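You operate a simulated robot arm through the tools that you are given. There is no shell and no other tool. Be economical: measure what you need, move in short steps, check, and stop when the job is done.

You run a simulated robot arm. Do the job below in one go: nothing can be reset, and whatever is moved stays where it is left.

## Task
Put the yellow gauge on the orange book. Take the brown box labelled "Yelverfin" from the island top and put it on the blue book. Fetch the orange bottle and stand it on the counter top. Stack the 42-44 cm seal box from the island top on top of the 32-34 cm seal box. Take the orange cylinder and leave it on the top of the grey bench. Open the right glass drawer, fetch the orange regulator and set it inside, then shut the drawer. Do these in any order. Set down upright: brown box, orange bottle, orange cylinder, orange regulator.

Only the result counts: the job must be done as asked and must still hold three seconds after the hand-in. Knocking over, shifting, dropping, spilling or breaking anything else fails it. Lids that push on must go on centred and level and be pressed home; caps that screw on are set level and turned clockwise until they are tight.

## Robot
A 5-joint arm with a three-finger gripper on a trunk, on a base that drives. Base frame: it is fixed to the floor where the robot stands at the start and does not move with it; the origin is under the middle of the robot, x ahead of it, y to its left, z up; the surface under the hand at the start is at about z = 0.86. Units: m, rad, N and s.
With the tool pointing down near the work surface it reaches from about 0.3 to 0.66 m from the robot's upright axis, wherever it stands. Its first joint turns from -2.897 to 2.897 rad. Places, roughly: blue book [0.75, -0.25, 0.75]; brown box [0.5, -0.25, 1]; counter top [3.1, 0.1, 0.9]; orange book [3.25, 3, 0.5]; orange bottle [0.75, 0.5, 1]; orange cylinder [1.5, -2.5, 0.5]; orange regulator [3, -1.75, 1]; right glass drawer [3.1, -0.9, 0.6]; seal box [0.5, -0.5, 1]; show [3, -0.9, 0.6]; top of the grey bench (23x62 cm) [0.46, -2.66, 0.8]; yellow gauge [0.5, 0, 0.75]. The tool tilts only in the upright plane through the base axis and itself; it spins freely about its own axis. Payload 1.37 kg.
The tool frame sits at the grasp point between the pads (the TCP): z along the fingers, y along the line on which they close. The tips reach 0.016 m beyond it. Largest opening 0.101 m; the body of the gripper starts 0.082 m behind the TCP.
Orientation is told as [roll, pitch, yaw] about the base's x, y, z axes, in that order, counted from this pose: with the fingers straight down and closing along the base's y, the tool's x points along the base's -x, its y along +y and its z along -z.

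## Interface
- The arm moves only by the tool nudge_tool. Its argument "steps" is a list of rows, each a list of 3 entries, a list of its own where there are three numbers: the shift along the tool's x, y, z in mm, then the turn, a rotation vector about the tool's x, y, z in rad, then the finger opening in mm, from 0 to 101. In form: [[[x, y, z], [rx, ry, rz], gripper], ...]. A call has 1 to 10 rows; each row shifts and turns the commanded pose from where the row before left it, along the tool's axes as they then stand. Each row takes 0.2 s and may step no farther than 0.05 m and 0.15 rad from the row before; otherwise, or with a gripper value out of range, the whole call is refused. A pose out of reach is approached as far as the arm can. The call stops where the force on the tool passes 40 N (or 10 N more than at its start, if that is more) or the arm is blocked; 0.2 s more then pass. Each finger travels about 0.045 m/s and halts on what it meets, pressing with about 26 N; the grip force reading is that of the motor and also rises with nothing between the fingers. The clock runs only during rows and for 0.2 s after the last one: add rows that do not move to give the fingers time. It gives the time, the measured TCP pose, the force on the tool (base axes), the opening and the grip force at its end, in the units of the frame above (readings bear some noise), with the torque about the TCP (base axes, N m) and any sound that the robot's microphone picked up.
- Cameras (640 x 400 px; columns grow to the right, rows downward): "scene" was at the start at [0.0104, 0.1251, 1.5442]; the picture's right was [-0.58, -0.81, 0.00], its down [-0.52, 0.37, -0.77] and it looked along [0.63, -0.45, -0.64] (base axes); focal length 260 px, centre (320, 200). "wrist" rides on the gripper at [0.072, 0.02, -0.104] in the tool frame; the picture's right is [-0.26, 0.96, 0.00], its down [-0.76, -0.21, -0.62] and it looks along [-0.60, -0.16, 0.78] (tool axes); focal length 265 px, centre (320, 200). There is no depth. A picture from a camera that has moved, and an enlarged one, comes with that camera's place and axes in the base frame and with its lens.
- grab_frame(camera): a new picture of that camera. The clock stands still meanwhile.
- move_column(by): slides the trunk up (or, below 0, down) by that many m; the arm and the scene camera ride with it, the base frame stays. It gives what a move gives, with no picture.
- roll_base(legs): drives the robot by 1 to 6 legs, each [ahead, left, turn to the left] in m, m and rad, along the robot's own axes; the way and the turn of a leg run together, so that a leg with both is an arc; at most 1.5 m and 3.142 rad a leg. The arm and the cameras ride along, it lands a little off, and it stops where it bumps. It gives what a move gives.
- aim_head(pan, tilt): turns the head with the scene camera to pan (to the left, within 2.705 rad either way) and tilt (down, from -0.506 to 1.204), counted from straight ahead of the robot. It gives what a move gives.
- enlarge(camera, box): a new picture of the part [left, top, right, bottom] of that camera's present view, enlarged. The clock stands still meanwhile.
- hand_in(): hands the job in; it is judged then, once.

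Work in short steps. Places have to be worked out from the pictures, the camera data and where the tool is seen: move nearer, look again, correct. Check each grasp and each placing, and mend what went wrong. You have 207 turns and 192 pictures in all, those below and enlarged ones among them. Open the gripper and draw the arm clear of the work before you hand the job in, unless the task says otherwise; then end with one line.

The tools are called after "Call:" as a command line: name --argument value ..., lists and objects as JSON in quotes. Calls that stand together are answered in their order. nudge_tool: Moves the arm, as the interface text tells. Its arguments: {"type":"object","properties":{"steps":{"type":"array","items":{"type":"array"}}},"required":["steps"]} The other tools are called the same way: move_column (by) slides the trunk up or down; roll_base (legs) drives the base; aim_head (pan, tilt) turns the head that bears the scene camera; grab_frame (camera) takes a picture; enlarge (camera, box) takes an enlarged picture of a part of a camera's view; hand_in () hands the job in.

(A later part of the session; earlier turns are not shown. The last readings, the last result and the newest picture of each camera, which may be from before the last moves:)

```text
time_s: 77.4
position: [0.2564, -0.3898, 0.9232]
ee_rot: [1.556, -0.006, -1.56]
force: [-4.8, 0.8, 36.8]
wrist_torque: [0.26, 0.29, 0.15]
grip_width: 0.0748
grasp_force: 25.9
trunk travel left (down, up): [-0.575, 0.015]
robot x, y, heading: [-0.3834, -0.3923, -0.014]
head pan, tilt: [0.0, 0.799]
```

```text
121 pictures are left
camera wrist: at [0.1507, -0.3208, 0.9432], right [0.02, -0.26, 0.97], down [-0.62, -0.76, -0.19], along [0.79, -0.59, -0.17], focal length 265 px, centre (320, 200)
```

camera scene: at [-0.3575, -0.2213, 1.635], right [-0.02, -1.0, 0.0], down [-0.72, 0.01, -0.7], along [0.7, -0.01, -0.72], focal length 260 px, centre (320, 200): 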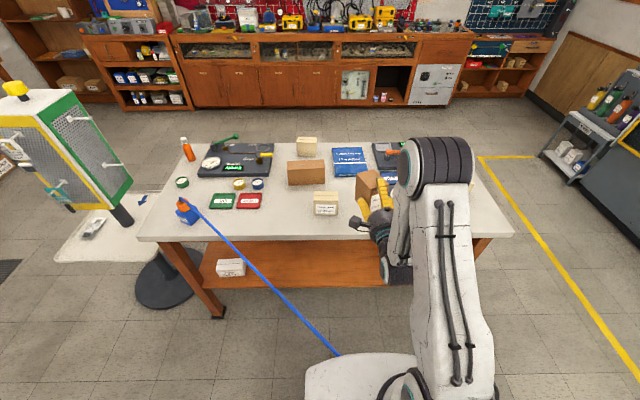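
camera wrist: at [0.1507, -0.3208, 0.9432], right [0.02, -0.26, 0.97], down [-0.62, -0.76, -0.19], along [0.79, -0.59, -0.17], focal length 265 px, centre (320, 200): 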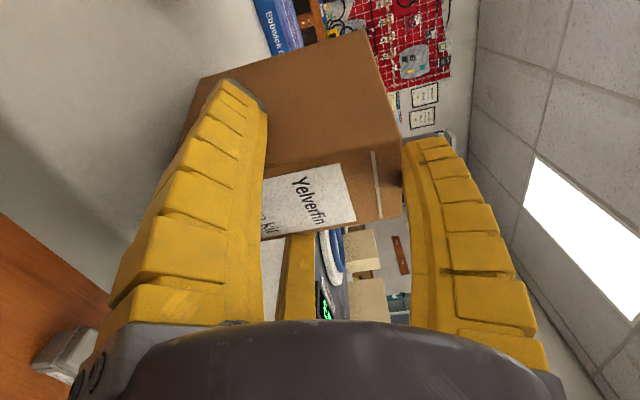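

Standing on the table. Ease off 3 mm and open.

Call:
nudge_tool --steps '[[[0, 3, 0], [0, 0, 0], 60], [[0, 0, 0], [0, 0, 0], 80], [[0, 0, 0], [0, 0, 0], 101], [[0, 0, 0], [0, 0, 0], 101], [[0, 0, 0], [0, 0, 0], 101]]'

Call:
grab_frame --camera "wrist"

Call:
enlarge --camera "scene" --box '[310, 150, 430, 250]'

```text
time_s: 78.6
position: [0.2565, -0.3903, 0.9146]
ee_rot: [1.531, -0.006, -1.561]
force: [0.4, -0.3, 0.5]
wrist_torque: [0.0, 0.02, 0.02]
grip_width: 0.1005
grasp_force: 0.0
trunk travel left (down, up): [-0.575, 0.015]
robot x, y, heading: [-0.3842, -0.3993, -0.019]
head pan, tilt: [0.0, 0.799]
```

```text
120 pictures are left
camera wrist: at [0.1515, -0.3207, 0.9387], right [0.04, -0.26, 0.96], down [-0.62, -0.76, -0.18], along [0.78, -0.59, -0.19], focal length 265 px, centre (320, 200)
```

wrist: 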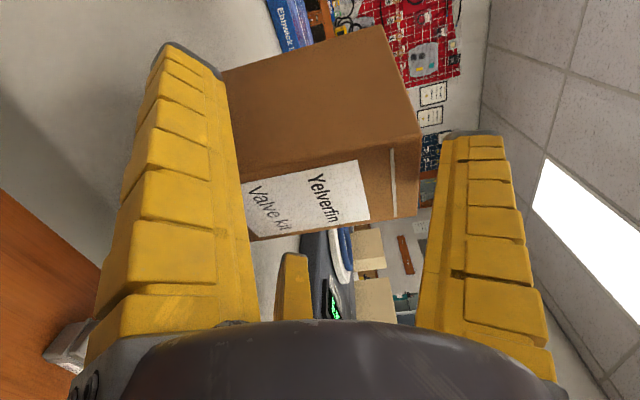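

```text
4.00 times, centred on (370, 200) of scene
camera zoom: at [-0.3584, -0.2213, 1.6349], right [-0.01, -1.0, 0.0], down [-0.72, 0.01, -0.7], along [0.7, -0.01, -0.72], focal length 1041 px, centre (120, 200)
```

zoom: 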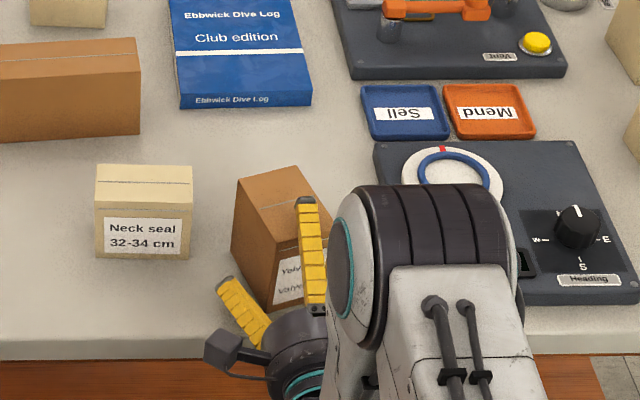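

The box stands upright. Retreat straight back, then rise and turn the tool down.

Call:
nudge_tool --steps '[[[0, 0, -40], [0, 0, 0], 101], [[0, 0, -40], [0, 0, 0], 101], [[0, 25, -35], [0, 0, 0], 101], [[0, 45, 0], [0, 0, 0], 101], [[0, 45, 0], [0, 0, 0], 101], [[0, 45, 0], [0.13, 0, 0], 101], [[0, 0, 0], [0.14, 0, 0], 101], [[0, 0, 0], [0.14, 0, 0], 101], [[0, 0, 0], [0.14, 0, 0], 101], [[0, 0, 0], [0.14, 0, 0], 101]]'

Call:
nudge_tool --steps '[[[0, 0, 0], [0.14, 0, 0], 101], [[0, 0, 0], [0.14, 0, 0], 101], [[0, 0, 0], [0.14, 0, 0], 101], [[0, 0, 0], [0.14, 0, 0], 101], [[0, 0, 0], [0.14, 0, 0], 101], [[0, 0, 0], [0.14, 0, 0], 101]]'

Call:
grab_frame --camera "scene"

Call:
grab_frame --camera "wrist"

```text
time_s: 80.8
position: [0.164, -0.3916, 1.0822]
ee_rot: [0.838, -0.004, -1.554]
force: [0.4, -1.0, -0.2]
wrist_torque: [-0.01, 0.02, -0.02]
grip_width: 0.1003
grasp_force: 0.1
out of reach, approached as far as the arm can: row 3
trunk travel left (down, up): [-0.575, 0.015]
robot x, y, heading: [-0.3833, -0.3954, -0.017]
head pan, tilt: [0.0, 0.799]
```

```text
time_s: 82.2
position: [0.1666, -0.389, 1.0808]
ee_rot: [0.001, 0.0, -1.558]
force: [-0.2, 0.2, -0.8]
wrist_torque: [-0.06, 0.0, -0.03]
grip_width: 0.1003
grasp_force: 0.0
trunk travel left (down, up): [-0.575, 0.015]
robot x, y, heading: [-0.384, -0.3949, -0.013]
head pan, tilt: [0.0, 0.799]
```

```text
118 pictures are left
camera scene: at [-0.3575, -0.2213, 1.6349], right [-0.02, -1.0, 0.0], down [-0.72, 0.01, -0.7], along [0.7, -0.01, -0.72], focal length 260 px, centre (320, 200)
```

scene: 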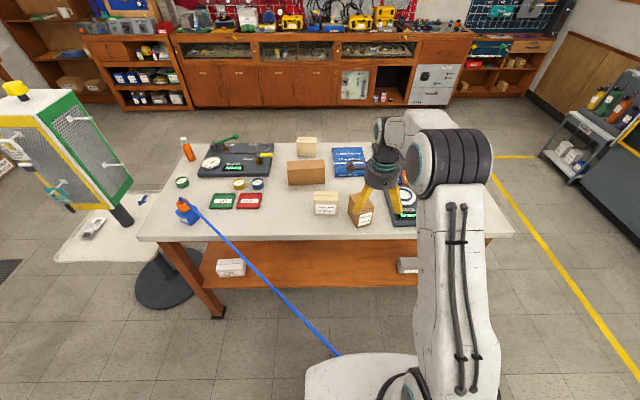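

```text
117 pictures are left
camera wrist: at [0.1843, -0.3198, 1.1853], right [0.97, -0.25, 0.0], down [-0.2, -0.76, 0.62], along [-0.16, -0.6, -0.78], focal length 265 px, centre (320, 200)
```

wrist: 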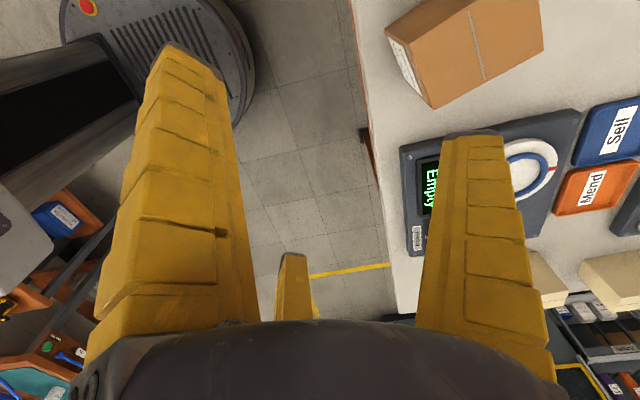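

Box upright at the near edge. Drive forward 0.38 m (hand at safe height) so both box and book are reachable.

Call:
roll_base --legs '[[0.37, 0.02, 0.01]]'

Call:
nudge_tool --steps '[[[0, 0, 0], [0, 0, -0.14], 101], [[0, -40, 0], [0, 0, -0.14], 101], [[-5, -40, 0], [0, 0, -0.14], 101], [[-10, -36, 0], [0, 0, -0.14], 101]]'

Call:
grab_frame --camera "wrist"

Call:
aim_head --pan -0.4 --tilt 0.8

Call:
grab_frame --camera "scene"

```text
time_s: 84.5
position: [0.5312, -0.3714, 1.081]
ee_rot: [0.0, 0.0, -1.553]
force: [0.5, 0.2, 0.0]
wrist_torque: [-0.01, 0.02, -0.02]
grip_width: 0.1005
grasp_force: 0.1
trunk travel left (down, up): [-0.575, 0.015]
robot x, y, heading: [-0.0199, -0.3803, -0.005]
head pan, tilt: [0.0, 0.799]
```

```text
time_s: 85.5
position: [0.4246, -0.4196, 1.0814]
ee_rot: [0.001, -0.001, -0.989]
force: [1.5, -0.1, -0.7]
wrist_torque: [-0.01, 0.02, 0.02]
grip_width: 0.1006
grasp_force: 0.1
trunk travel left (down, up): [-0.575, 0.015]
robot x, y, heading: [-0.0163, -0.382, -0.009]
head pan, tilt: [0.0, 0.799]
```

```text
116 pictures are left
camera wrist: at [0.4009, -0.3502, 1.1854], right [0.95, 0.31, 0.0], down [0.24, -0.75, 0.62], along [0.19, -0.59, -0.78], focal length 265 px, centre (320, 200)
```

wrist: 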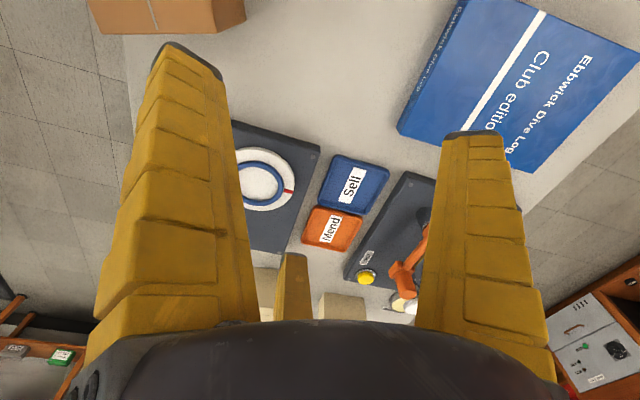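

```text
time_s: 86.4
position: [0.4256, -0.4195, 1.0817]
ee_rot: [0.004, -0.003, -0.99]
force: [-0.4, -0.2, 0.4]
wrist_torque: [-0.01, 0.0, 0.01]
grip_width: 0.1005
grasp_force: 0.0
trunk travel left (down, up): [-0.575, 0.015]
robot x, y, heading: [-0.0157, -0.3783, -0.008]
head pan, tilt: [-0.4, 0.799]
```

```text
115 pictures are left
camera scene: at [0.0005, -0.2366, 1.635], right [-0.4, -0.92, 0.0], down [-0.66, 0.28, -0.7], along [0.64, -0.28, -0.72], focal length 260 px, centre (320, 200)
```

scene: 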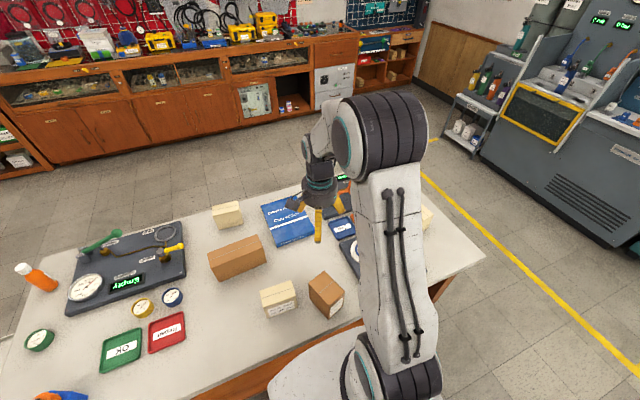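

Zoom on the boxes and the book to localise them.

Call:
enlarge --camera "scene" --box '[200, 180, 370, 330]'

```text
2.67 times, centred on (285, 255) of scene
camera zoom: at [0.0005, -0.2366, 1.635], right [-0.4, -0.92, 0.0], down [-0.66, 0.28, -0.7], along [0.64, -0.28, -0.72], focal length 694 px, centre (413, 53)
```

zoom: 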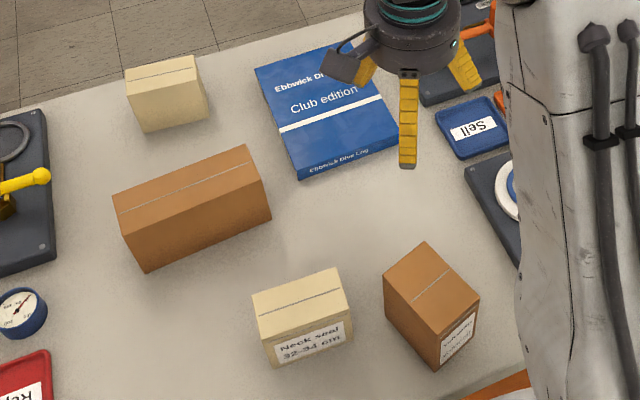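

Yelverfin centre ≈(0.295,-0.385), long axis at 19°. Align yaw to −1.24 and move above it.

Call:
nudge_tool --steps '[[[0, 0, 0], [0, 0, 0.125], 101], [[0, 0, 0], [0, 0, 0.125], 101], [[-2, -44, 0], [0, 0, 0], 101], [[-2, -44, 0], [0, 0, 0], 101], [[-7, -46, 0], [0, 0, 0], 101]]'

Call:
grab_frame --camera "wrist"

Call:
enlarge --camera "scene" --box '[230, 200, 370, 330]'

```text
time_s: 87.6
position: [0.303, -0.4731, 1.081]
ee_rot: [0.001, -0.003, -1.241]
force: [-0.2, -0.2, 0.2]
wrist_torque: [0.0, -0.03, -0.01]
grip_width: 0.1007
grasp_force: 0.0
trunk travel left (down, up): [-0.575, 0.015]
robot x, y, heading: [-0.0163, -0.381, -0.007]
head pan, tilt: [-0.4, 0.799]
```

```text
113 pictures are left
camera wrist: at [0.297, -0.4008, 1.1856], right [1.0, 0.06, 0.0], down [0.05, -0.78, 0.62], along [0.04, -0.62, -0.78], focal length 265 px, centre (320, 200)
```

wrist: 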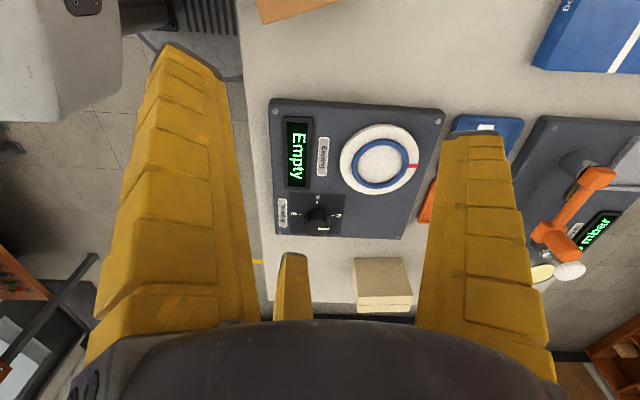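

```text
3.08 times, centred on (300, 265) of scene
camera zoom: at [-0.001, -0.2371, 1.635], right [-0.4, -0.92, 0.0], down [-0.66, 0.28, -0.7], along [0.64, -0.28, -0.72], focal length 800 px, centre (382, 0)
```

zoom: 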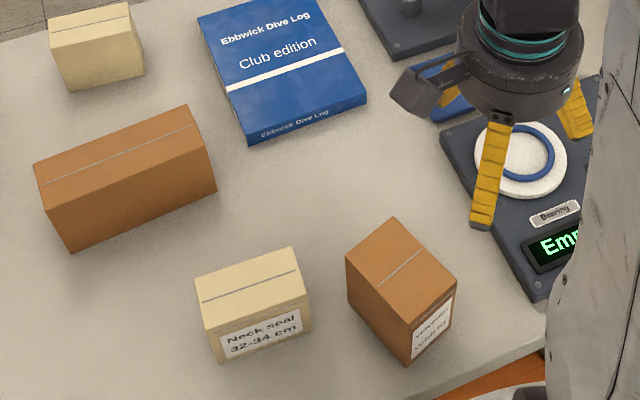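

Over-shot in y (tool x sign). Correct by tool (+86,+20).

Call:
nudge_tool --steps '[[[43, 10, 0], [0, 0, 0], 101], [[43, 10, 0], [0, 0, 0], 101], [[0, 0, 0], [0, 0, 0], 101]]'

Call:
grab_frame --camera "wrist"

Call:
enlarge --camera "scene" --box '[230, 200, 370, 330]'

```text
time_s: 88.4
position: [0.2937, -0.3862, 1.0821]
ee_rot: [0.001, 0.0, -1.241]
force: [0.2, 0.7, 0.6]
wrist_torque: [0.0, 0.01, -0.01]
grip_width: 0.1005
grasp_force: 0.1
trunk travel left (down, up): [-0.575, 0.015]
robot x, y, heading: [-0.0138, -0.3794, -0.011]
head pan, tilt: [-0.4, 0.799]
```

```text
111 pictures are left
camera wrist: at [0.2881, -0.3131, 1.1866], right [1.0, 0.06, 0.0], down [0.05, -0.78, 0.62], along [0.04, -0.62, -0.78], focal length 265 px, centre (320, 200)
```

wrist: 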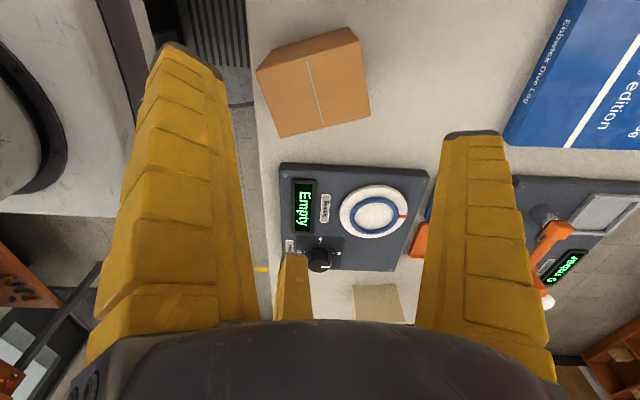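

```text
3.08 times, centred on (300, 265) of scene
camera zoom: at [0.0003, -0.237, 1.635], right [-0.4, -0.92, 0.0], down [-0.66, 0.29, -0.7], along [0.64, -0.28, -0.72], focal length 800 px, centre (382, 0)
```

zoom: 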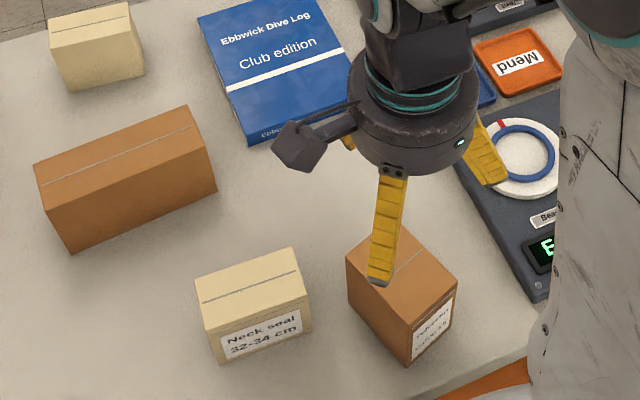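

Both views agree: the hand is centred and aligned. Descend to TCP 0.94 (shallow grasp).

Call:
nudge_tool --steps '[[[0, 0, 45], [0, 0, 0], 101], [[0, 0, 45], [0, 0, 0], 101], [[0, 0, 30], [0, 0, 0], 101], [[0, 0, 10], [0, 0, 0], 101], [[0, 0, 10], [0, 0, 0], 101]]'

Call:
grab_frame --camera "wrist"

```text
time_s: 89.6
position: [0.2942, -0.3862, 0.9405]
ee_rot: [0.001, 0.0, -1.242]
force: [-0.3, -0.3, -0.2]
wrist_torque: [0.03, -0.04, -0.04]
grip_width: 0.1006
grasp_force: 0.0
trunk travel left (down, up): [-0.575, 0.015]
robot x, y, heading: [-0.0156, -0.3824, -0.009]
head pan, tilt: [-0.4, 0.799]
```

```text
109 pictures are left
camera wrist: at [0.2894, -0.3128, 1.0446], right [1.0, 0.06, 0.0], down [0.05, -0.78, 0.62], along [0.04, -0.62, -0.78], focal length 265 px, centre (320, 200)
```

wrist: 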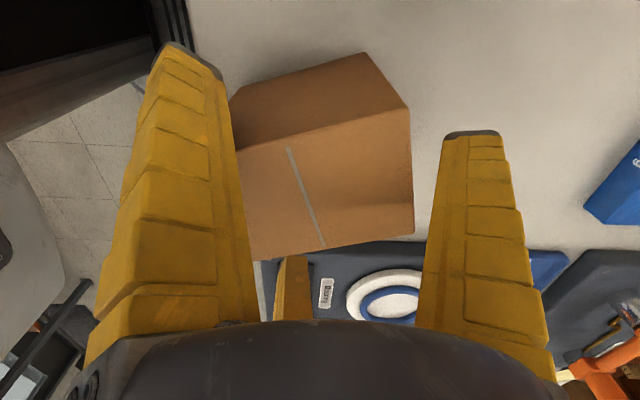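

No contact; close to grip, then lift 30 mm.

Call:
nudge_tool --steps '[[[0, 0, 0], [0, 0, 0], 80], [[0, 0, 0], [0, 0, 0], 60], [[0, 0, 0], [0, 0, 0], 50], [[0, 0, 0], [0, 0, 0], 50], [[0, 0, 0], [0, 0, 0], 50], [[0, 0, -15], [0, 0, 0], 50], [[0, 0, -30], [0, 0, 0], 50]]'

Call:
grab_frame --camera "wrist"

Call:
enlarge --camera "scene" --box '[230, 200, 370, 330]'

```text
time_s: 91.2
position: [0.295, -0.3866, 0.9855]
ee_rot: [0.0, -0.001, -1.24]
force: [0.4, -0.3, -1.5]
wrist_torque: [0.0, -0.03, 0.01]
grip_width: 0.0725
grasp_force: 25.9
trunk travel left (down, up): [-0.575, 0.015]
robot x, y, heading: [-0.0118, -0.3777, -0.002]
head pan, tilt: [-0.4, 0.799]
```

```text
108 pictures are left
camera wrist: at [0.2893, -0.3121, 1.0895], right [1.0, 0.06, 0.0], down [0.05, -0.78, 0.62], along [0.04, -0.62, -0.78], focal length 265 px, centre (320, 200)
```

wrist: 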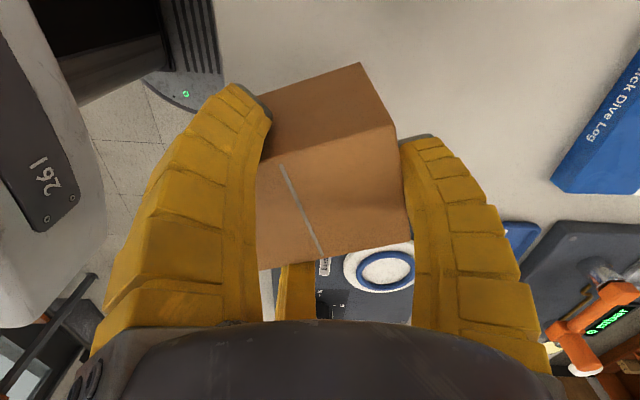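

```text
3.08 times, centred on (300, 265) of scene
camera zoom: at [-0.0004, -0.2367, 1.6349], right [-0.4, -0.92, 0.0], down [-0.66, 0.28, -0.7], along [0.64, -0.28, -0.72], focal length 800 px, centre (382, 0)
```

zoom: 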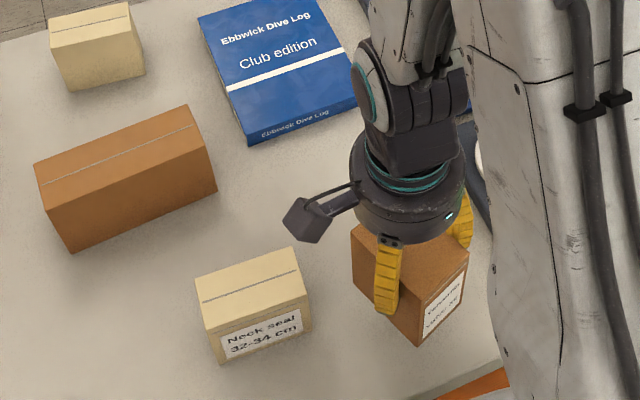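

Lifted level. Carry to above the blue book (target ≈(0.61,-0.372)).

Call:
nudge_tool --steps '[[[0, 0, -45], [0, 0, 0], 50], [[0, 0, -25], [0, 0, 0], 50], [[-12.6, 43.2, 0], [0, 0, 0], 50], [[-12.6, 43.2, 0], [0, 0, 0], 50], [[-12.6, 43.2, 0], [0, 0, 0], 50], [[-12.6, 43.2, 0], [0, 0, 0], 50], [[-12.6, 43.2, 0], [0, 0, 0], 50], [[-12.6, 43.2, 0], [0, 0, 0], 50], [[-12.6, 43.2, 0], [0, 0, 0], 50]]'

Call:
aim_head --pan -0.2 --tilt 0.8

Call:
enlarge --camera "scene" --box '[260, 110, 460, 250]'

Call:
grab_frame --camera "wrist"

```text
time_s: 93.2
position: [0.6096, -0.3725, 1.0546]
ee_rot: [-0.002, 0.001, -1.242]
force: [0.6, 0.7, -2.7]
wrist_torque: [0.01, 0.02, 0.03]
grip_width: 0.0723
grasp_force: 26.8
trunk travel left (down, up): [-0.575, 0.015]
robot x, y, heading: [-0.0171, -0.3778, -0.008]
head pan, tilt: [-0.4, 0.799]
```

```text
time_s: 94.0
position: [0.6082, -0.3721, 1.0558]
ee_rot: [0.0, 0.0, -1.241]
force: [-0.3, 0.3, -2.3]
wrist_torque: [-0.02, -0.02, 0.02]
grip_width: 0.0723
grasp_force: 26.0
trunk travel left (down, up): [-0.575, 0.015]
robot x, y, heading: [-0.0174, -0.3815, -0.003]
head pan, tilt: [-0.201, 0.799]
```

```text
2.86 times, centred on (360, 180) of scene
camera zoom: at [0.0057, -0.2215, 1.6349], right [-0.21, -0.98, 0.0], down [-0.7, 0.15, -0.7], along [0.68, -0.15, -0.72], focal length 743 px, centre (206, 257)
```

zoom: 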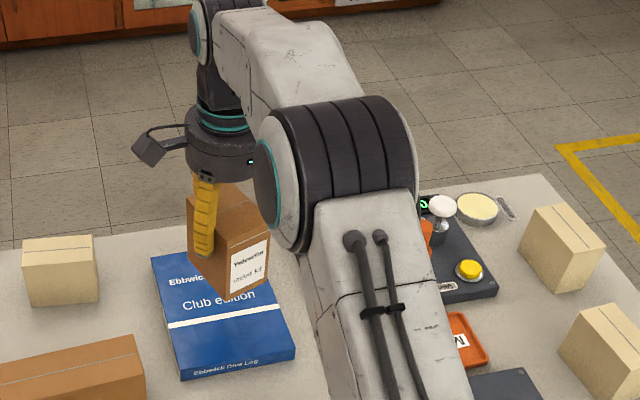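

```text
105 pictures are left
camera wrist: at [0.6036, -0.2993, 1.1601], right [1.0, 0.06, 0.0], down [0.05, -0.78, 0.62], along [0.04, -0.62, -0.78], focal length 265 px, centre (320, 200)
```

wrist: 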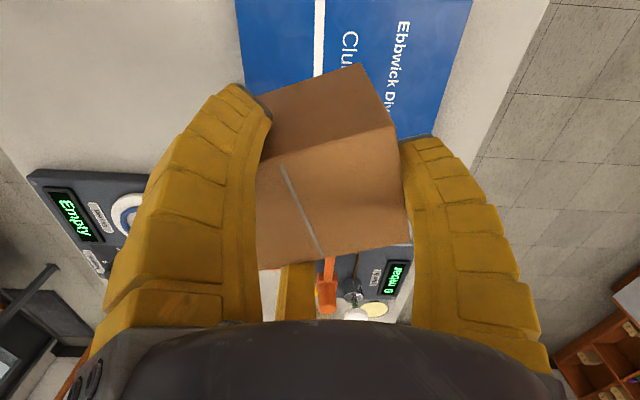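

Over the book (x 0.54–0.75, y −0.45…−0.30). Lower to contact.

Call:
nudge_tool --steps '[[[0, 0, 40], [0, 0, 0], 50], [[0, 0, 35], [0, 0, 0], 50], [[0, 0, 5], [0, 0, 0], 50], [[0, 0, 3], [0, 0, 0], 50], [[0, 0, 3], [0, 0, 0], 50]]'

```text
time_s: 95.2
position: [0.6093, -0.3704, 0.971]
ee_rot: [0.0, 0.002, -1.24]
force: [0.5, 1.0, -1.5]
wrist_torque: [0.0, -0.01, -0.01]
grip_width: 0.0723
grasp_force: 25.7
trunk travel left (down, up): [-0.575, 0.015]
robot x, y, heading: [-0.0168, -0.3817, -0.008]
head pan, tilt: [-0.201, 0.799]
```

No contact yet; continue in 3 mm steps.

Call:
nudge_tool --steps '[[[0, 0, 3], [0, 0, 0], 50], [[0, 0, 3], [0, 0, 0], 50], [[0, 0, 2], [0, 0, 0], 50]]'

Call:
grab_frame --camera "wrist"

```text
time_s: 96.0
position: [0.6089, -0.3699, 0.9643]
ee_rot: [0.005, -0.001, -1.239]
force: [-0.8, -0.3, 7.0]
wrist_torque: [0.11, 0.64, 0.0]
grip_width: 0.0722
grasp_force: 26.2
trunk travel left (down, up): [-0.575, 0.015]
robot x, y, heading: [-0.0146, -0.3819, -0.007]
head pan, tilt: [-0.201, 0.799]
```

```text
104 pictures are left
camera wrist: at [0.6046, -0.2977, 1.0686], right [1.0, 0.06, 0.0], down [0.05, -0.78, 0.62], along [0.04, -0.62, -0.78], focal length 265 px, centre (320, 200)
```

wrist: 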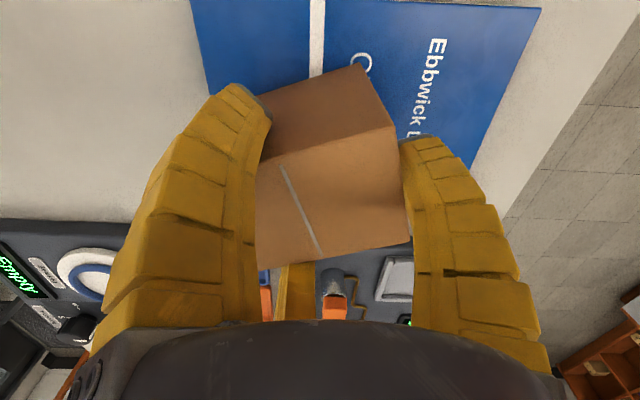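

Contact. Press 2 mm, then open gradually and rise.

Call:
nudge_tool --steps '[[[0, 0, 2], [0, 0, 0], 50], [[0, 0, 0], [0, 0, 0], 75], [[0, 0, 0], [0, 0, 0], 101], [[0, 0, 0], [0, 0, 0], 101], [[0, 0, 0], [0, 0, 0], 101], [[0, 0, -30], [0, 0, 0], 101], [[0, 0, -45], [0, 0, 0], 101], [[0, 0, -45], [0, 0, 0], 101]]'

Call:
grab_frame --camera "wrist"

Call:
enlarge --camera "scene" --box '[260, 110, 460, 250]'

```text
time_s: 97.8
position: [0.6109, -0.3702, 1.0819]
ee_rot: [0.002, -0.001, -1.241]
force: [-0.4, 0.9, -0.1]
wrist_torque: [-0.03, 0.0, 0.03]
grip_width: 0.1005
grasp_force: 0.0
trunk travel left (down, up): [-0.575, 0.015]
robot x, y, heading: [-0.0195, -0.3832, -0.006]
head pan, tilt: [-0.201, 0.799]
```

```text
103 pictures are left
camera wrist: at [0.6053, -0.2965, 1.1861], right [1.0, 0.06, 0.0], down [0.05, -0.78, 0.62], along [0.04, -0.62, -0.78], focal length 265 px, centre (320, 200)
```

wrist: 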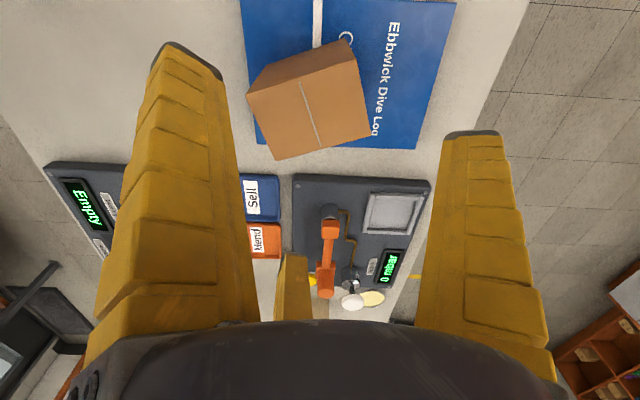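

```text
2.86 times, centred on (360, 180) of scene
camera zoom: at [0.0048, -0.2215, 1.6349], right [-0.21, -0.98, 0.0], down [-0.7, 0.15, -0.7], along [0.68, -0.15, -0.72], focal length 743 px, centre (206, 257)
```

zoom: 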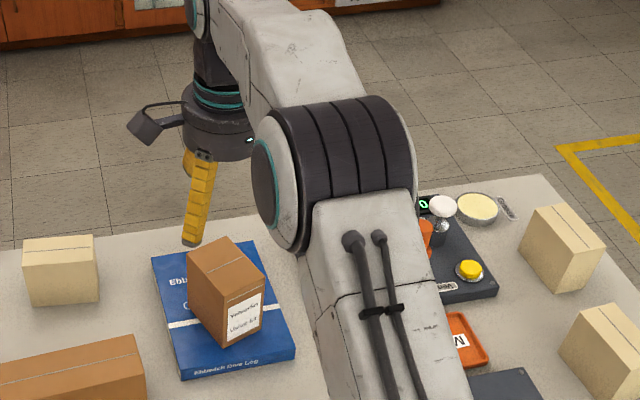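

Box stands on the book. Next: the orange bottle. I raise the hand, retract a bit and drive left along the island to y≈0.38.

Call:
nudge_tool --steps '[[[0, -40, -30], [0, 0, -0.1], 101], [[0, -40, -30], [0, 0, -0.14], 101], [[0, -40, -20], [0, 0, -0.14], 101], [[0, 0, 0], [0, 0, -0.14], 101], [[0, 0, 0], [0, 0, -0.14], 101], [[0, 0, 0], [0, 0, -0.14], 101], [[0, 0, 0], [0, 0, -0.14], 101], [[0, 0, 0], [0, 0, -0.14], 101], [[0, 0, 0], [0, 0, -0.14], 101]]'

Call:
roll_base --legs '[[-0.02, 0.74, 0]]'

Call:
aim_head --pan 0.0 --tilt 0.8

Call:
grab_frame --camera "scene"

Call:
grab_frame --camera "wrist"

```text
time_s: 99.8
position: [0.5013, -0.4216, 1.1602]
ee_rot: [0.0, -0.001, -0.017]
force: [-0.1, -0.1, 0.2]
wrist_torque: [0.0, -0.02, 0.0]
grip_width: 0.1007
grasp_force: 0.0
trunk travel left (down, up): [-0.575, 0.015]
robot x, y, heading: [-0.019, -0.3807, -0.005]
head pan, tilt: [-0.201, 0.799]
```

```text
time_s: 103.8
position: [0.4753, 0.2874, 1.1605]
ee_rot: [0.0, 0.0, -0.061]
force: [0.7, 0.6, -0.5]
wrist_torque: [-0.01, 0.01, 0.02]
grip_width: 0.1006
grasp_force: 0.1
trunk travel left (down, up): [-0.575, 0.015]
robot x, y, heading: [-0.0415, 0.3494, -0.046]
head pan, tilt: [-0.201, 0.799]
```

```text
time_s: 104.5
position: [0.4731, 0.2859, 1.1603]
ee_rot: [0.0, 0.0, -0.061]
force: [0.1, -0.1, 0.6]
wrist_torque: [0.03, 0.01, 0.05]
grip_width: 0.1007
grasp_force: 0.1
trunk travel left (down, up): [-0.575, 0.015]
robot x, y, heading: [-0.0368, 0.3473, -0.047]
head pan, tilt: [0.0, 0.799]
```

```text
101 pictures are left
camera scene: at [-0.011, 0.5215, 1.6349], right [-0.05, -1.0, 0.0], down [-0.72, 0.04, -0.7], along [0.7, -0.03, -0.72], focal length 260 px, centre (320, 200)
```

scene: 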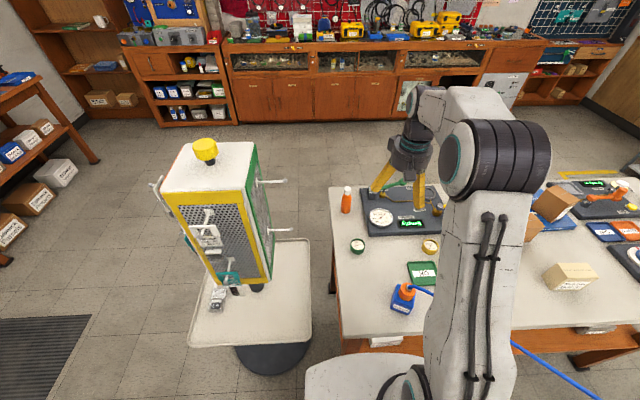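

```text
100 pictures are left
camera wrist: at [0.4031, 0.3089, 1.2646], right [0.32, 0.95, 0.0], down [0.74, -0.25, 0.62], along [0.59, -0.2, -0.78], focal length 265 px, centre (320, 200)
```

wrist: 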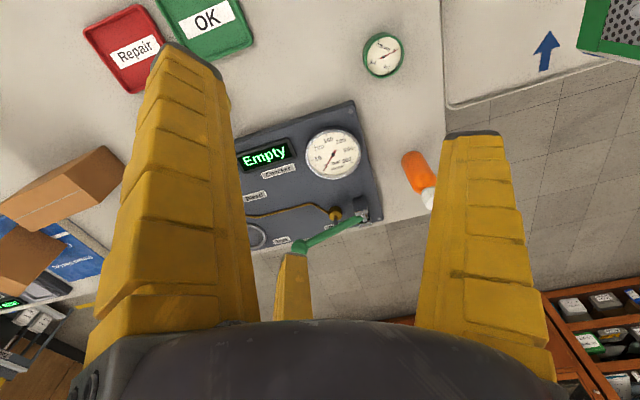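

Bottle at ≈(0.675,0.386), top z≈0.99. I edge the base 7 cm ahead to bring it within reach.

Call:
roll_base --legs '[[0.07, 0.03, 0.045]]'

Call:
nudge_tool --steps '[[[-40, 25, 0], [0, 0, 0], 101], [[-40, 25, 0], [0, 0, 0], 101]]'

Call:
grab_frame --camera "wrist"

```text
time_s: 105.2
position: [0.4742, 0.2856, 1.1617]
ee_rot: [-0.001, -0.001, -0.062]
force: [-0.4, -0.3, -1.0]
wrist_torque: [0.03, 0.03, 0.02]
grip_width: 0.1006
grasp_force: 0.0
trunk travel left (down, up): [-0.575, 0.015]
robot x, y, heading: [-0.0393, 0.3454, -0.051]
head pan, tilt: [0.0, 0.799]
stopped in leg 1: the robot was blocked; the commanded pose is now the measured one
```

```text
time_s: 105.8
position: [0.5566, 0.3318, 1.162]
ee_rot: [-0.001, -0.001, -0.063]
force: [0.6, -0.6, -0.5]
wrist_torque: [0.0, 0.06, -0.01]
grip_width: 0.1006
grasp_force: 0.1
trunk travel left (down, up): [-0.575, 0.015]
robot x, y, heading: [-0.0403, 0.3448, -0.052]
head pan, tilt: [0.0, 0.799]
```

```text
99 pictures are left
camera wrist: at [0.4857, 0.3552, 1.2656], right [0.32, 0.95, 0.0], down [0.74, -0.25, 0.62], along [0.59, -0.2, -0.78], focal length 265 px, centre (320, 200)
```

wrist: 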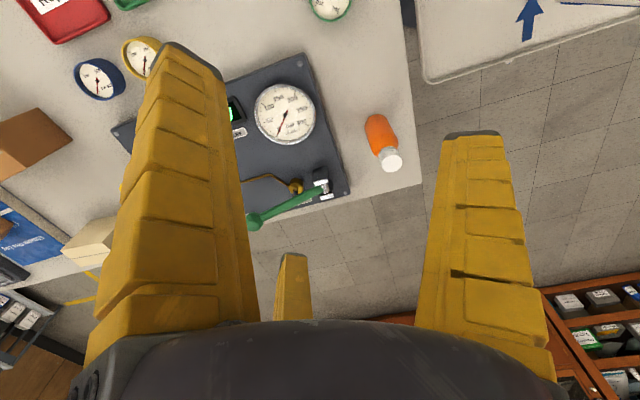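

The base is blocked by the table leg, so the bottle is better taken from the far side later. The yellow gauge (≈(0.474,0.118)) is reachable now; I move above it.

Call:
nudge_tool --steps '[[[14, -43, 0], [0, 0, 0], 101], [[14, -43, 0], [0, 0, 0], 101], [[14, -43, 0], [0, 0, 0], 101], [[14, -43, 0], [0, 0, 0], 101], [[14, -44, 0], [0, 0, 0], 101], [[0, 0, 45], [0, 0, 0], 90], [[0, 0, 45], [0, 0, 0], 90]]'

Call:
grab_frame --camera "wrist"

Call:
enlarge --camera "scene" --box '[320, 180, 480, 300]'

```text
time_s: 107.4
position: [0.474, 0.1189, 1.0683]
ee_rot: [0.001, -0.002, -0.06]
force: [0.4, 0.1, 0.2]
wrist_torque: [0.03, 0.0, -0.02]
grip_width: 0.0912
grasp_force: 0.8
trunk travel left (down, up): [-0.575, 0.015]
robot x, y, heading: [-0.0414, 0.3453, -0.051]
head pan, tilt: [0.0, 0.799]
```

```text
98 pictures are left
camera wrist: at [0.4029, 0.1418, 1.1724], right [0.32, 0.95, 0.0], down [0.74, -0.25, 0.62], along [0.59, -0.2, -0.78], focal length 265 px, centre (320, 200)
```

wrist: 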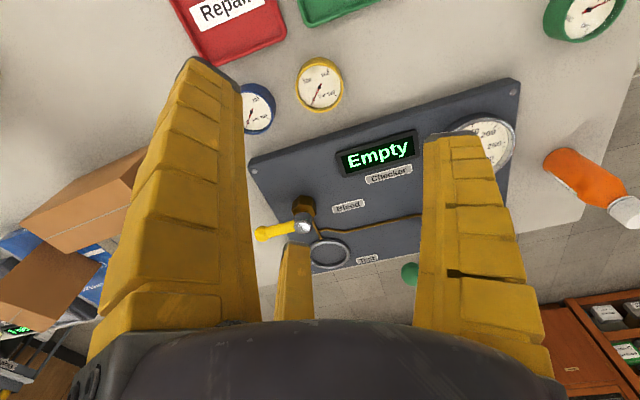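

```text
3.33 times, centred on (400, 240) of scene
camera zoom: at [-0.0104, 0.5211, 1.6351], right [-0.05, -1.0, 0.0], down [-0.72, 0.04, -0.7], along [0.7, -0.03, -0.72], focal length 867 px, centre (53, 67)
```

zoom: 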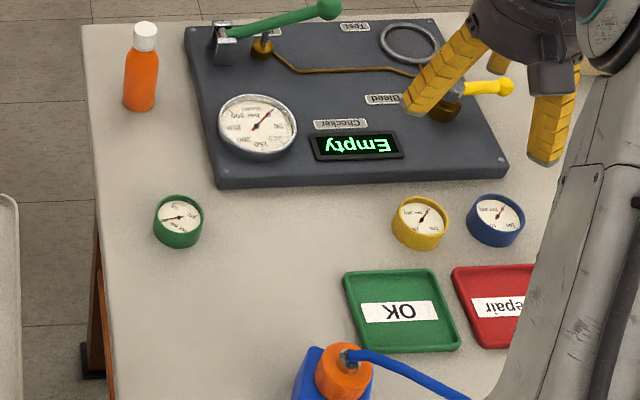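

Gauge centre (0.474,0.119), Ø≈49 mm, ~28 mm high. Rotate the hand 15° so no finger points at the console or blue gauge, narrow to 72 mm, and descend.

Call:
nudge_tool --steps '[[[0, 0, 0], [0, 0, 0.13], 72], [[0, 0, 0], [0, 0, 0.13], 72], [[0, 0, 45], [0, 0, 0], 72], [[0, 0, 45], [0, 0, 0], 72], [[0, 0, 30], [0, 0, 0], 72]]'

Call:
grab_frame --camera "wrist"

Call:
enlarge --camera "scene" --box '[360, 190, 460, 265]'

```text
time_s: 108.6
position: [0.4726, 0.1184, 0.9489]
ee_rot: [0.001, -0.001, -0.322]
force: [-0.9, 0.6, -0.4]
wrist_torque: [-0.01, 0.04, 0.01]
grip_width: 0.0748
grasp_force: 2.5
trunk travel left (down, up): [-0.575, 0.015]
robot x, y, heading: [-0.0396, 0.3471, -0.053]
head pan, tilt: [0.0, 0.799]
```

```text
96 pictures are left
camera wrist: at [0.4108, 0.1589, 1.053], right [0.56, 0.83, 0.0], down [0.65, -0.44, 0.62], along [0.52, -0.35, -0.78], focal length 265 px, centre (320, 200)
```

wrist: 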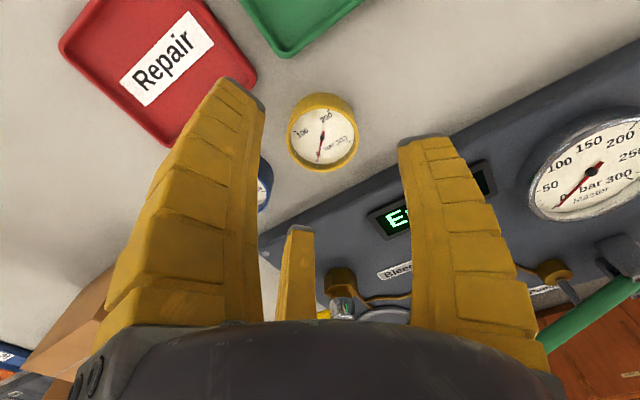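

```text
5.33 times, centred on (410, 228) of scene
camera zoom: at [-0.0106, 0.5212, 1.635], right [-0.05, -1.0, 0.0], down [-0.72, 0.04, -0.7], along [0.7, -0.03, -0.72], focal length 1388 px, centre (-160, 53)
```

zoom: 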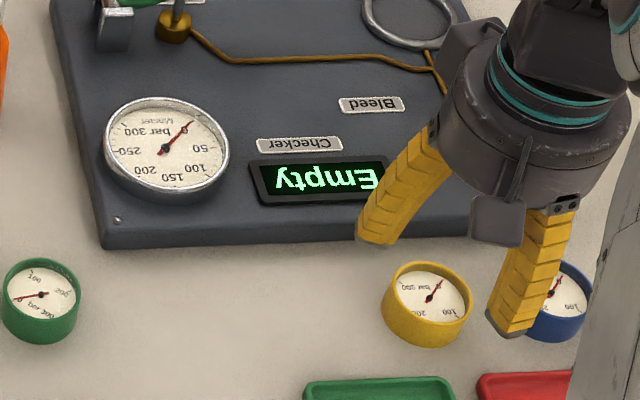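

Centred. Descend to TCP ≈0.882 and close.

Call:
nudge_tool --steps '[[[0, 0, 40], [0, 0, 0], 72], [[0, 0, 20], [0, 0, 0], 72], [[0, 0, 7], [0, 0, 0], 72], [[0, 0, 0], [0, 0, 0], 50], [[0, 0, 0], [0, 0, 0], 30], [[0, 0, 0], [0, 0, 0], 30], [[0, 0, 0], [0, 0, 0], 30]]'

Call:
grab_frame --camera "wrist"

```text
time_s: 110.2
position: [0.4739, 0.1184, 0.882]
ee_rot: [0.001, -0.004, -0.319]
force: [-1.1, 0.1, 5.2]
wrist_torque: [-0.04, 0.05, 0.01]
grip_width: 0.0484
grasp_force: 26.1
trunk travel left (down, up): [-0.575, 0.015]
robot x, y, heading: [-0.0392, 0.35, -0.049]
head pan, tilt: [0.0, 0.799]
```

```text
94 pictures are left
camera wrist: at [0.4115, 0.1589, 0.9861], right [0.56, 0.83, 0.0], down [0.65, -0.43, 0.62], along [0.52, -0.35, -0.78], focal length 265 px, centre (320, 200)
```

wrist: 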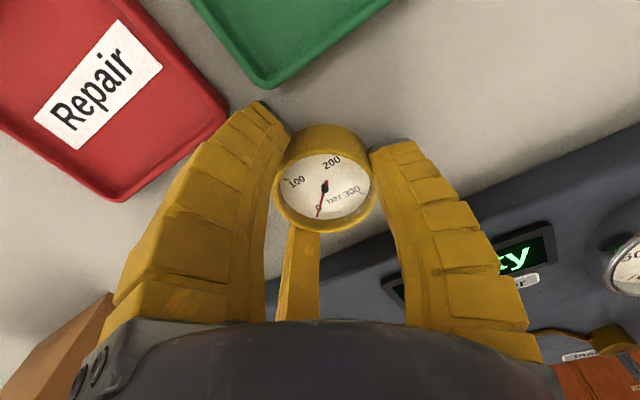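

Gripped the gauge (48 mm). Lift high, back the base off, then look toward the left for the route.

Call:
nudge_tool --steps '[[[0, 0, -40], [0, 0, 0], 30], [[0, 0, -45], [0, 0, 0], 30], [[0, 0, -45], [0, 0, 0], 30], [[0, 0, -45], [0, 0, 0], 30], [[0, 0, -45], [0, 0, 0], 30], [[40, 0, 0], [0, 0, 0], 30]]'

Call:
roll_base --legs '[[-0.55, 0, 0], [0, 0, 0.85]]'

Call:
aim_head --pan 0.0 --tilt 0.45

Call:
grab_frame --camera "scene"

Call:
grab_frame --camera "wrist"

```text
time_s: 111.6
position: [0.4365, 0.1319, 1.104]
ee_rot: [0.001, -0.002, -0.32]
force: [-1.0, 0.1, -1.8]
wrist_torque: [0.0, -0.06, -0.01]
grip_width: 0.0479
grasp_force: 26.0
trunk travel left (down, up): [-0.575, 0.015]
robot x, y, heading: [-0.0433, 0.3457, -0.053]
head pan, tilt: [0.0, 0.799]
```

```text
time_s: 117.0
position: [-0.1124, 0.5873, 1.1034]
ee_rot: [0.0, 0.0, 0.517]
force: [0.2, -0.4, -0.7]
wrist_torque: [0.01, -0.02, -0.02]
grip_width: 0.0472
grasp_force: 25.4
trunk travel left (down, up): [-0.575, 0.015]
robot x, y, heading: [-0.5928, 0.3752, 0.79]
head pan, tilt: [0.0, 0.799]
```

```text
time_s: 117.8
position: [-0.1124, 0.586, 1.1034]
ee_rot: [0.001, -0.001, 0.516]
force: [-0.1, 0.1, -1.8]
wrist_torque: [0.0, 0.01, 0.0]
grip_width: 0.0471
grasp_force: 26.0
trunk travel left (down, up): [-0.575, 0.015]
robot x, y, heading: [-0.5972, 0.3705, 0.797]
head pan, tilt: [0.0, 0.45]
```

```text
93 pictures are left
camera scene: at [-0.6945, 0.5192, 1.6653], right [0.71, -0.7, 0.0], down [-0.31, -0.31, -0.9], along [0.63, 0.64, -0.44], focal length 260 px, centre (320, 200)
```

scene: 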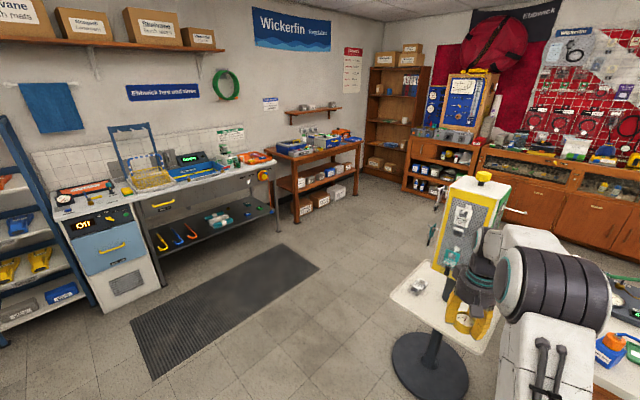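

```text
92 pictures are left
camera wrist: at [-0.1854, 0.5661, 1.2076], right [-0.25, 0.97, 0.0], down [0.76, 0.19, 0.62], along [0.6, 0.15, -0.78], focal length 265 px, centre (320, 200)
```

wrist: 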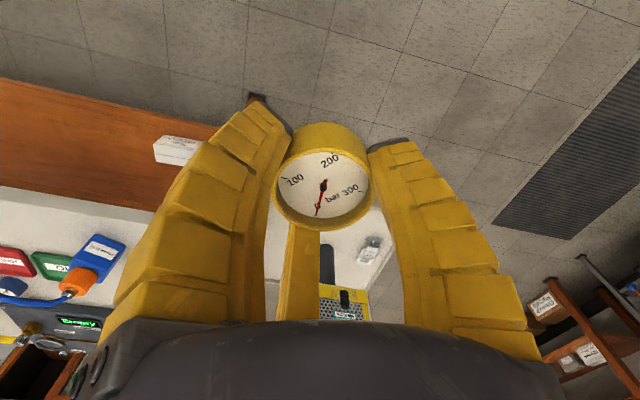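

The tall corner bookshelf is in the direction of the orange book; zoom in.

Call:
enlarge --camera "scene" --box '[340, 60, 480, 200]'

```text
2.86 times, centred on (410, 130) of scene
camera zoom: at [-0.6945, 0.5192, 1.6653], right [0.71, -0.7, 0.0], down [-0.31, -0.31, -0.9], along [0.63, 0.64, -0.44], focal length 743 px, centre (63, 400)
```

zoom: 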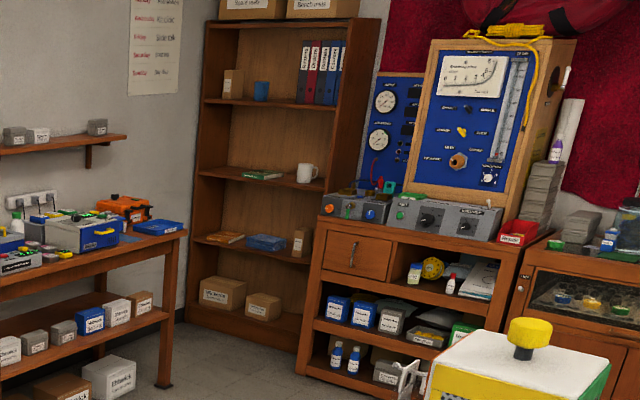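

I'll drive around the left of the pole stand towards the bookshelf corner: turn to heading 0, shift left to y≈1.5, then forward.

Call:
roll_base --legs '[[0, 0, -0.797], [0, 1.13, 0], [1.4, 0, 0], [1.3, 0.5, 0.5]]'

Call:
aim_head --pan 0.25 --tilt 0.5

Call:
grab_frame --camera "scene"

```text
time_s: 138.8
position: [2.3952, 2.457, 1.1025]
ee_rot: [-0.001, -0.002, 0.247]
force: [0.2, 0.4, -1.0]
wrist_torque: [-0.04, 0.01, -0.02]
grip_width: 0.0441
grasp_force: 26.2
trunk travel left (down, up): [-0.575, 0.015]
robot x, y, heading: [1.8732, 2.3843, 0.518]
head pan, tilt: [0.0, 0.45]
```

```text
time_s: 139.5
position: [2.3959, 2.457, 1.1026]
ee_rot: [-0.002, -0.001, 0.248]
force: [-0.6, -0.1, -1.2]
wrist_torque: [-0.01, 0.03, -0.01]
grip_width: 0.0442
grasp_force: 26.0
trunk travel left (down, up): [-0.575, 0.015]
robot x, y, heading: [1.8763, 2.3777, 0.519]
head pan, tilt: [0.25, 0.499]
```

```text
90 pictures are left
camera scene: at [1.8036, 2.5666, 1.6609], right [0.69, -0.72, 0.0], down [-0.34, -0.33, -0.88], along [0.63, 0.61, -0.48], focal length 260 px, centre (320, 200)
```

scene: 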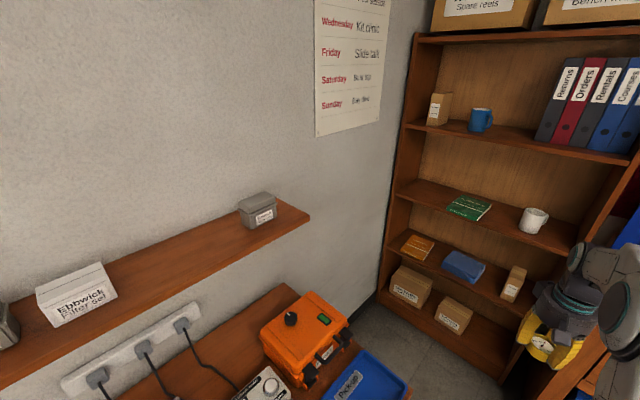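

Check the gauge in the hand, since the width is creeping down.

Call:
grab_frame --camera "wrist"

Call:
enlarge --camera "scene" --box '[370, 180, 560, 300]'

```text
89 pictures are left
camera wrist: at [2.3211, 2.4575, 1.2076], right [0.02, 1.0, 0.0], down [0.78, -0.02, 0.62], along [0.62, -0.01, -0.78], focal length 265 px, centre (320, 200)
```

wrist: 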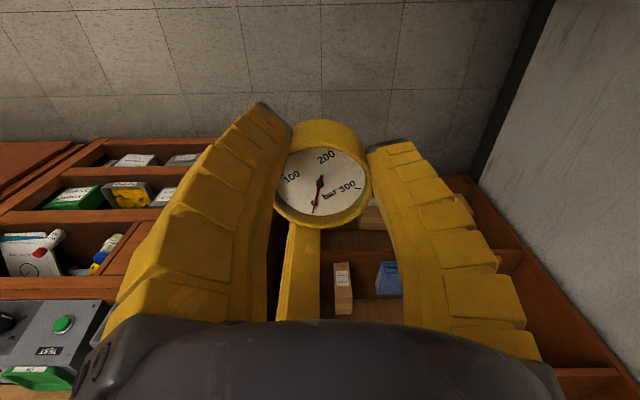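

```text
3.33 times, centred on (465, 240) of scene
camera zoom: at [1.8036, 2.5666, 1.6609], right [0.69, -0.72, 0.0], down [-0.34, -0.33, -0.88], along [0.63, 0.61, -0.48], focal length 867 px, centre (-163, 67)
```

zoom: 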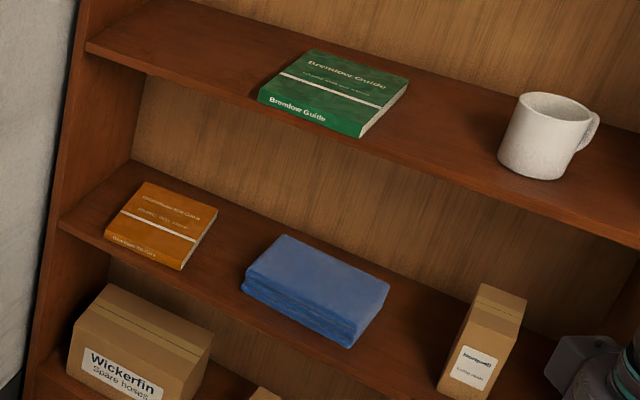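

The gauge is held fine. The book spans about x 3.18–3.41, y 2.99–3.15 on a shelf at z≈0.5. The lane between bench and cabinet is narrow, so I'll go in facing +y: first stand off, turn, then look.

Call:
roll_base --legs '[[0.094, -0.489, 0], [0, 0, 1.052], [0, -0.4, 0]]'

Call:
aim_head --pan -0.6 --tilt 0.75

Call:
grab_frame --camera "scene"

```text
time_s: 147.3
position: [2.793, 2.48, 1.1029]
ee_rot: [0.0, -0.002, 1.277]
force: [-1.1, 1.0, -0.2]
wrist_torque: [0.02, -0.01, 0.03]
grip_width: 0.0438
grasp_force: 25.9
trunk travel left (down, up): [-0.575, 0.015]
robot x, y, heading: [2.5936, 1.9941, 1.553]
head pan, tilt: [0.25, 0.499]
stopped in leg 3: the robot was blocked; the commanded pose is now the measured one
```

```text
time_s: 148.4
position: [2.7927, 2.4793, 1.1035]
ee_rot: [0.001, -0.002, 1.279]
force: [0.3, -1.4, -0.7]
wrist_torque: [-0.01, 0.0, 0.01]
grip_width: 0.0439
grasp_force: 26.4
trunk travel left (down, up): [-0.575, 0.015]
robot x, y, heading: [2.5913, 1.9917, 1.554]
head pan, tilt: [-0.6, 0.75]
```

```text
87 pictures are left
camera scene: at [2.4635, 2.0042, 1.639], right [0.81, -0.58, 0.0], down [-0.4, -0.56, -0.73], along [0.42, 0.6, -0.68], focal length 260 px, centre (320, 200)
```

scene: 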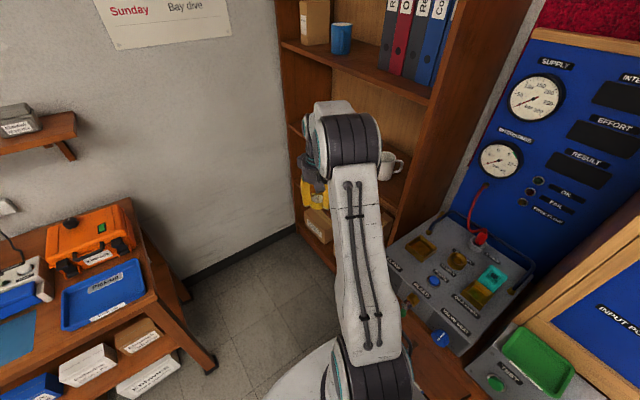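

Bumped lightly the cabinet side; shift left 5 cm to centre in the lane and go ahead part-way.

Call:
roll_base --legs '[[0, 0.055, 0.017], [0.38, 0, 0]]'

Call:
grab_frame --camera "scene"

```text
time_s: 151.4
position: [2.7313, 2.8596, 1.1034]
ee_rot: [0.001, 0.001, 1.299]
force: [0.2, 0.6, -1.6]
wrist_torque: [-0.02, 0.03, 0.0]
grip_width: 0.0437
grasp_force: 26.2
trunk travel left (down, up): [-0.575, 0.015]
robot x, y, heading: [2.5378, 2.3716, 1.574]
head pan, tilt: [-0.6, 0.75]
```

```text
86 pictures are left
camera scene: at [2.4101, 2.3782, 1.639], right [0.83, -0.56, 0.0], down [-0.39, -0.56, -0.73], along [0.41, 0.6, -0.68], focal length 260 px, centre (320, 200)
```

scene: 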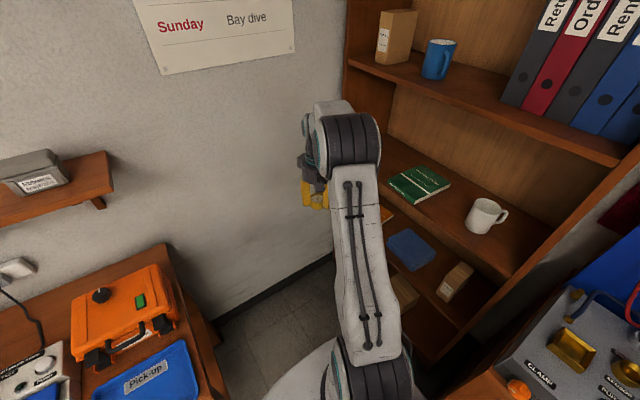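

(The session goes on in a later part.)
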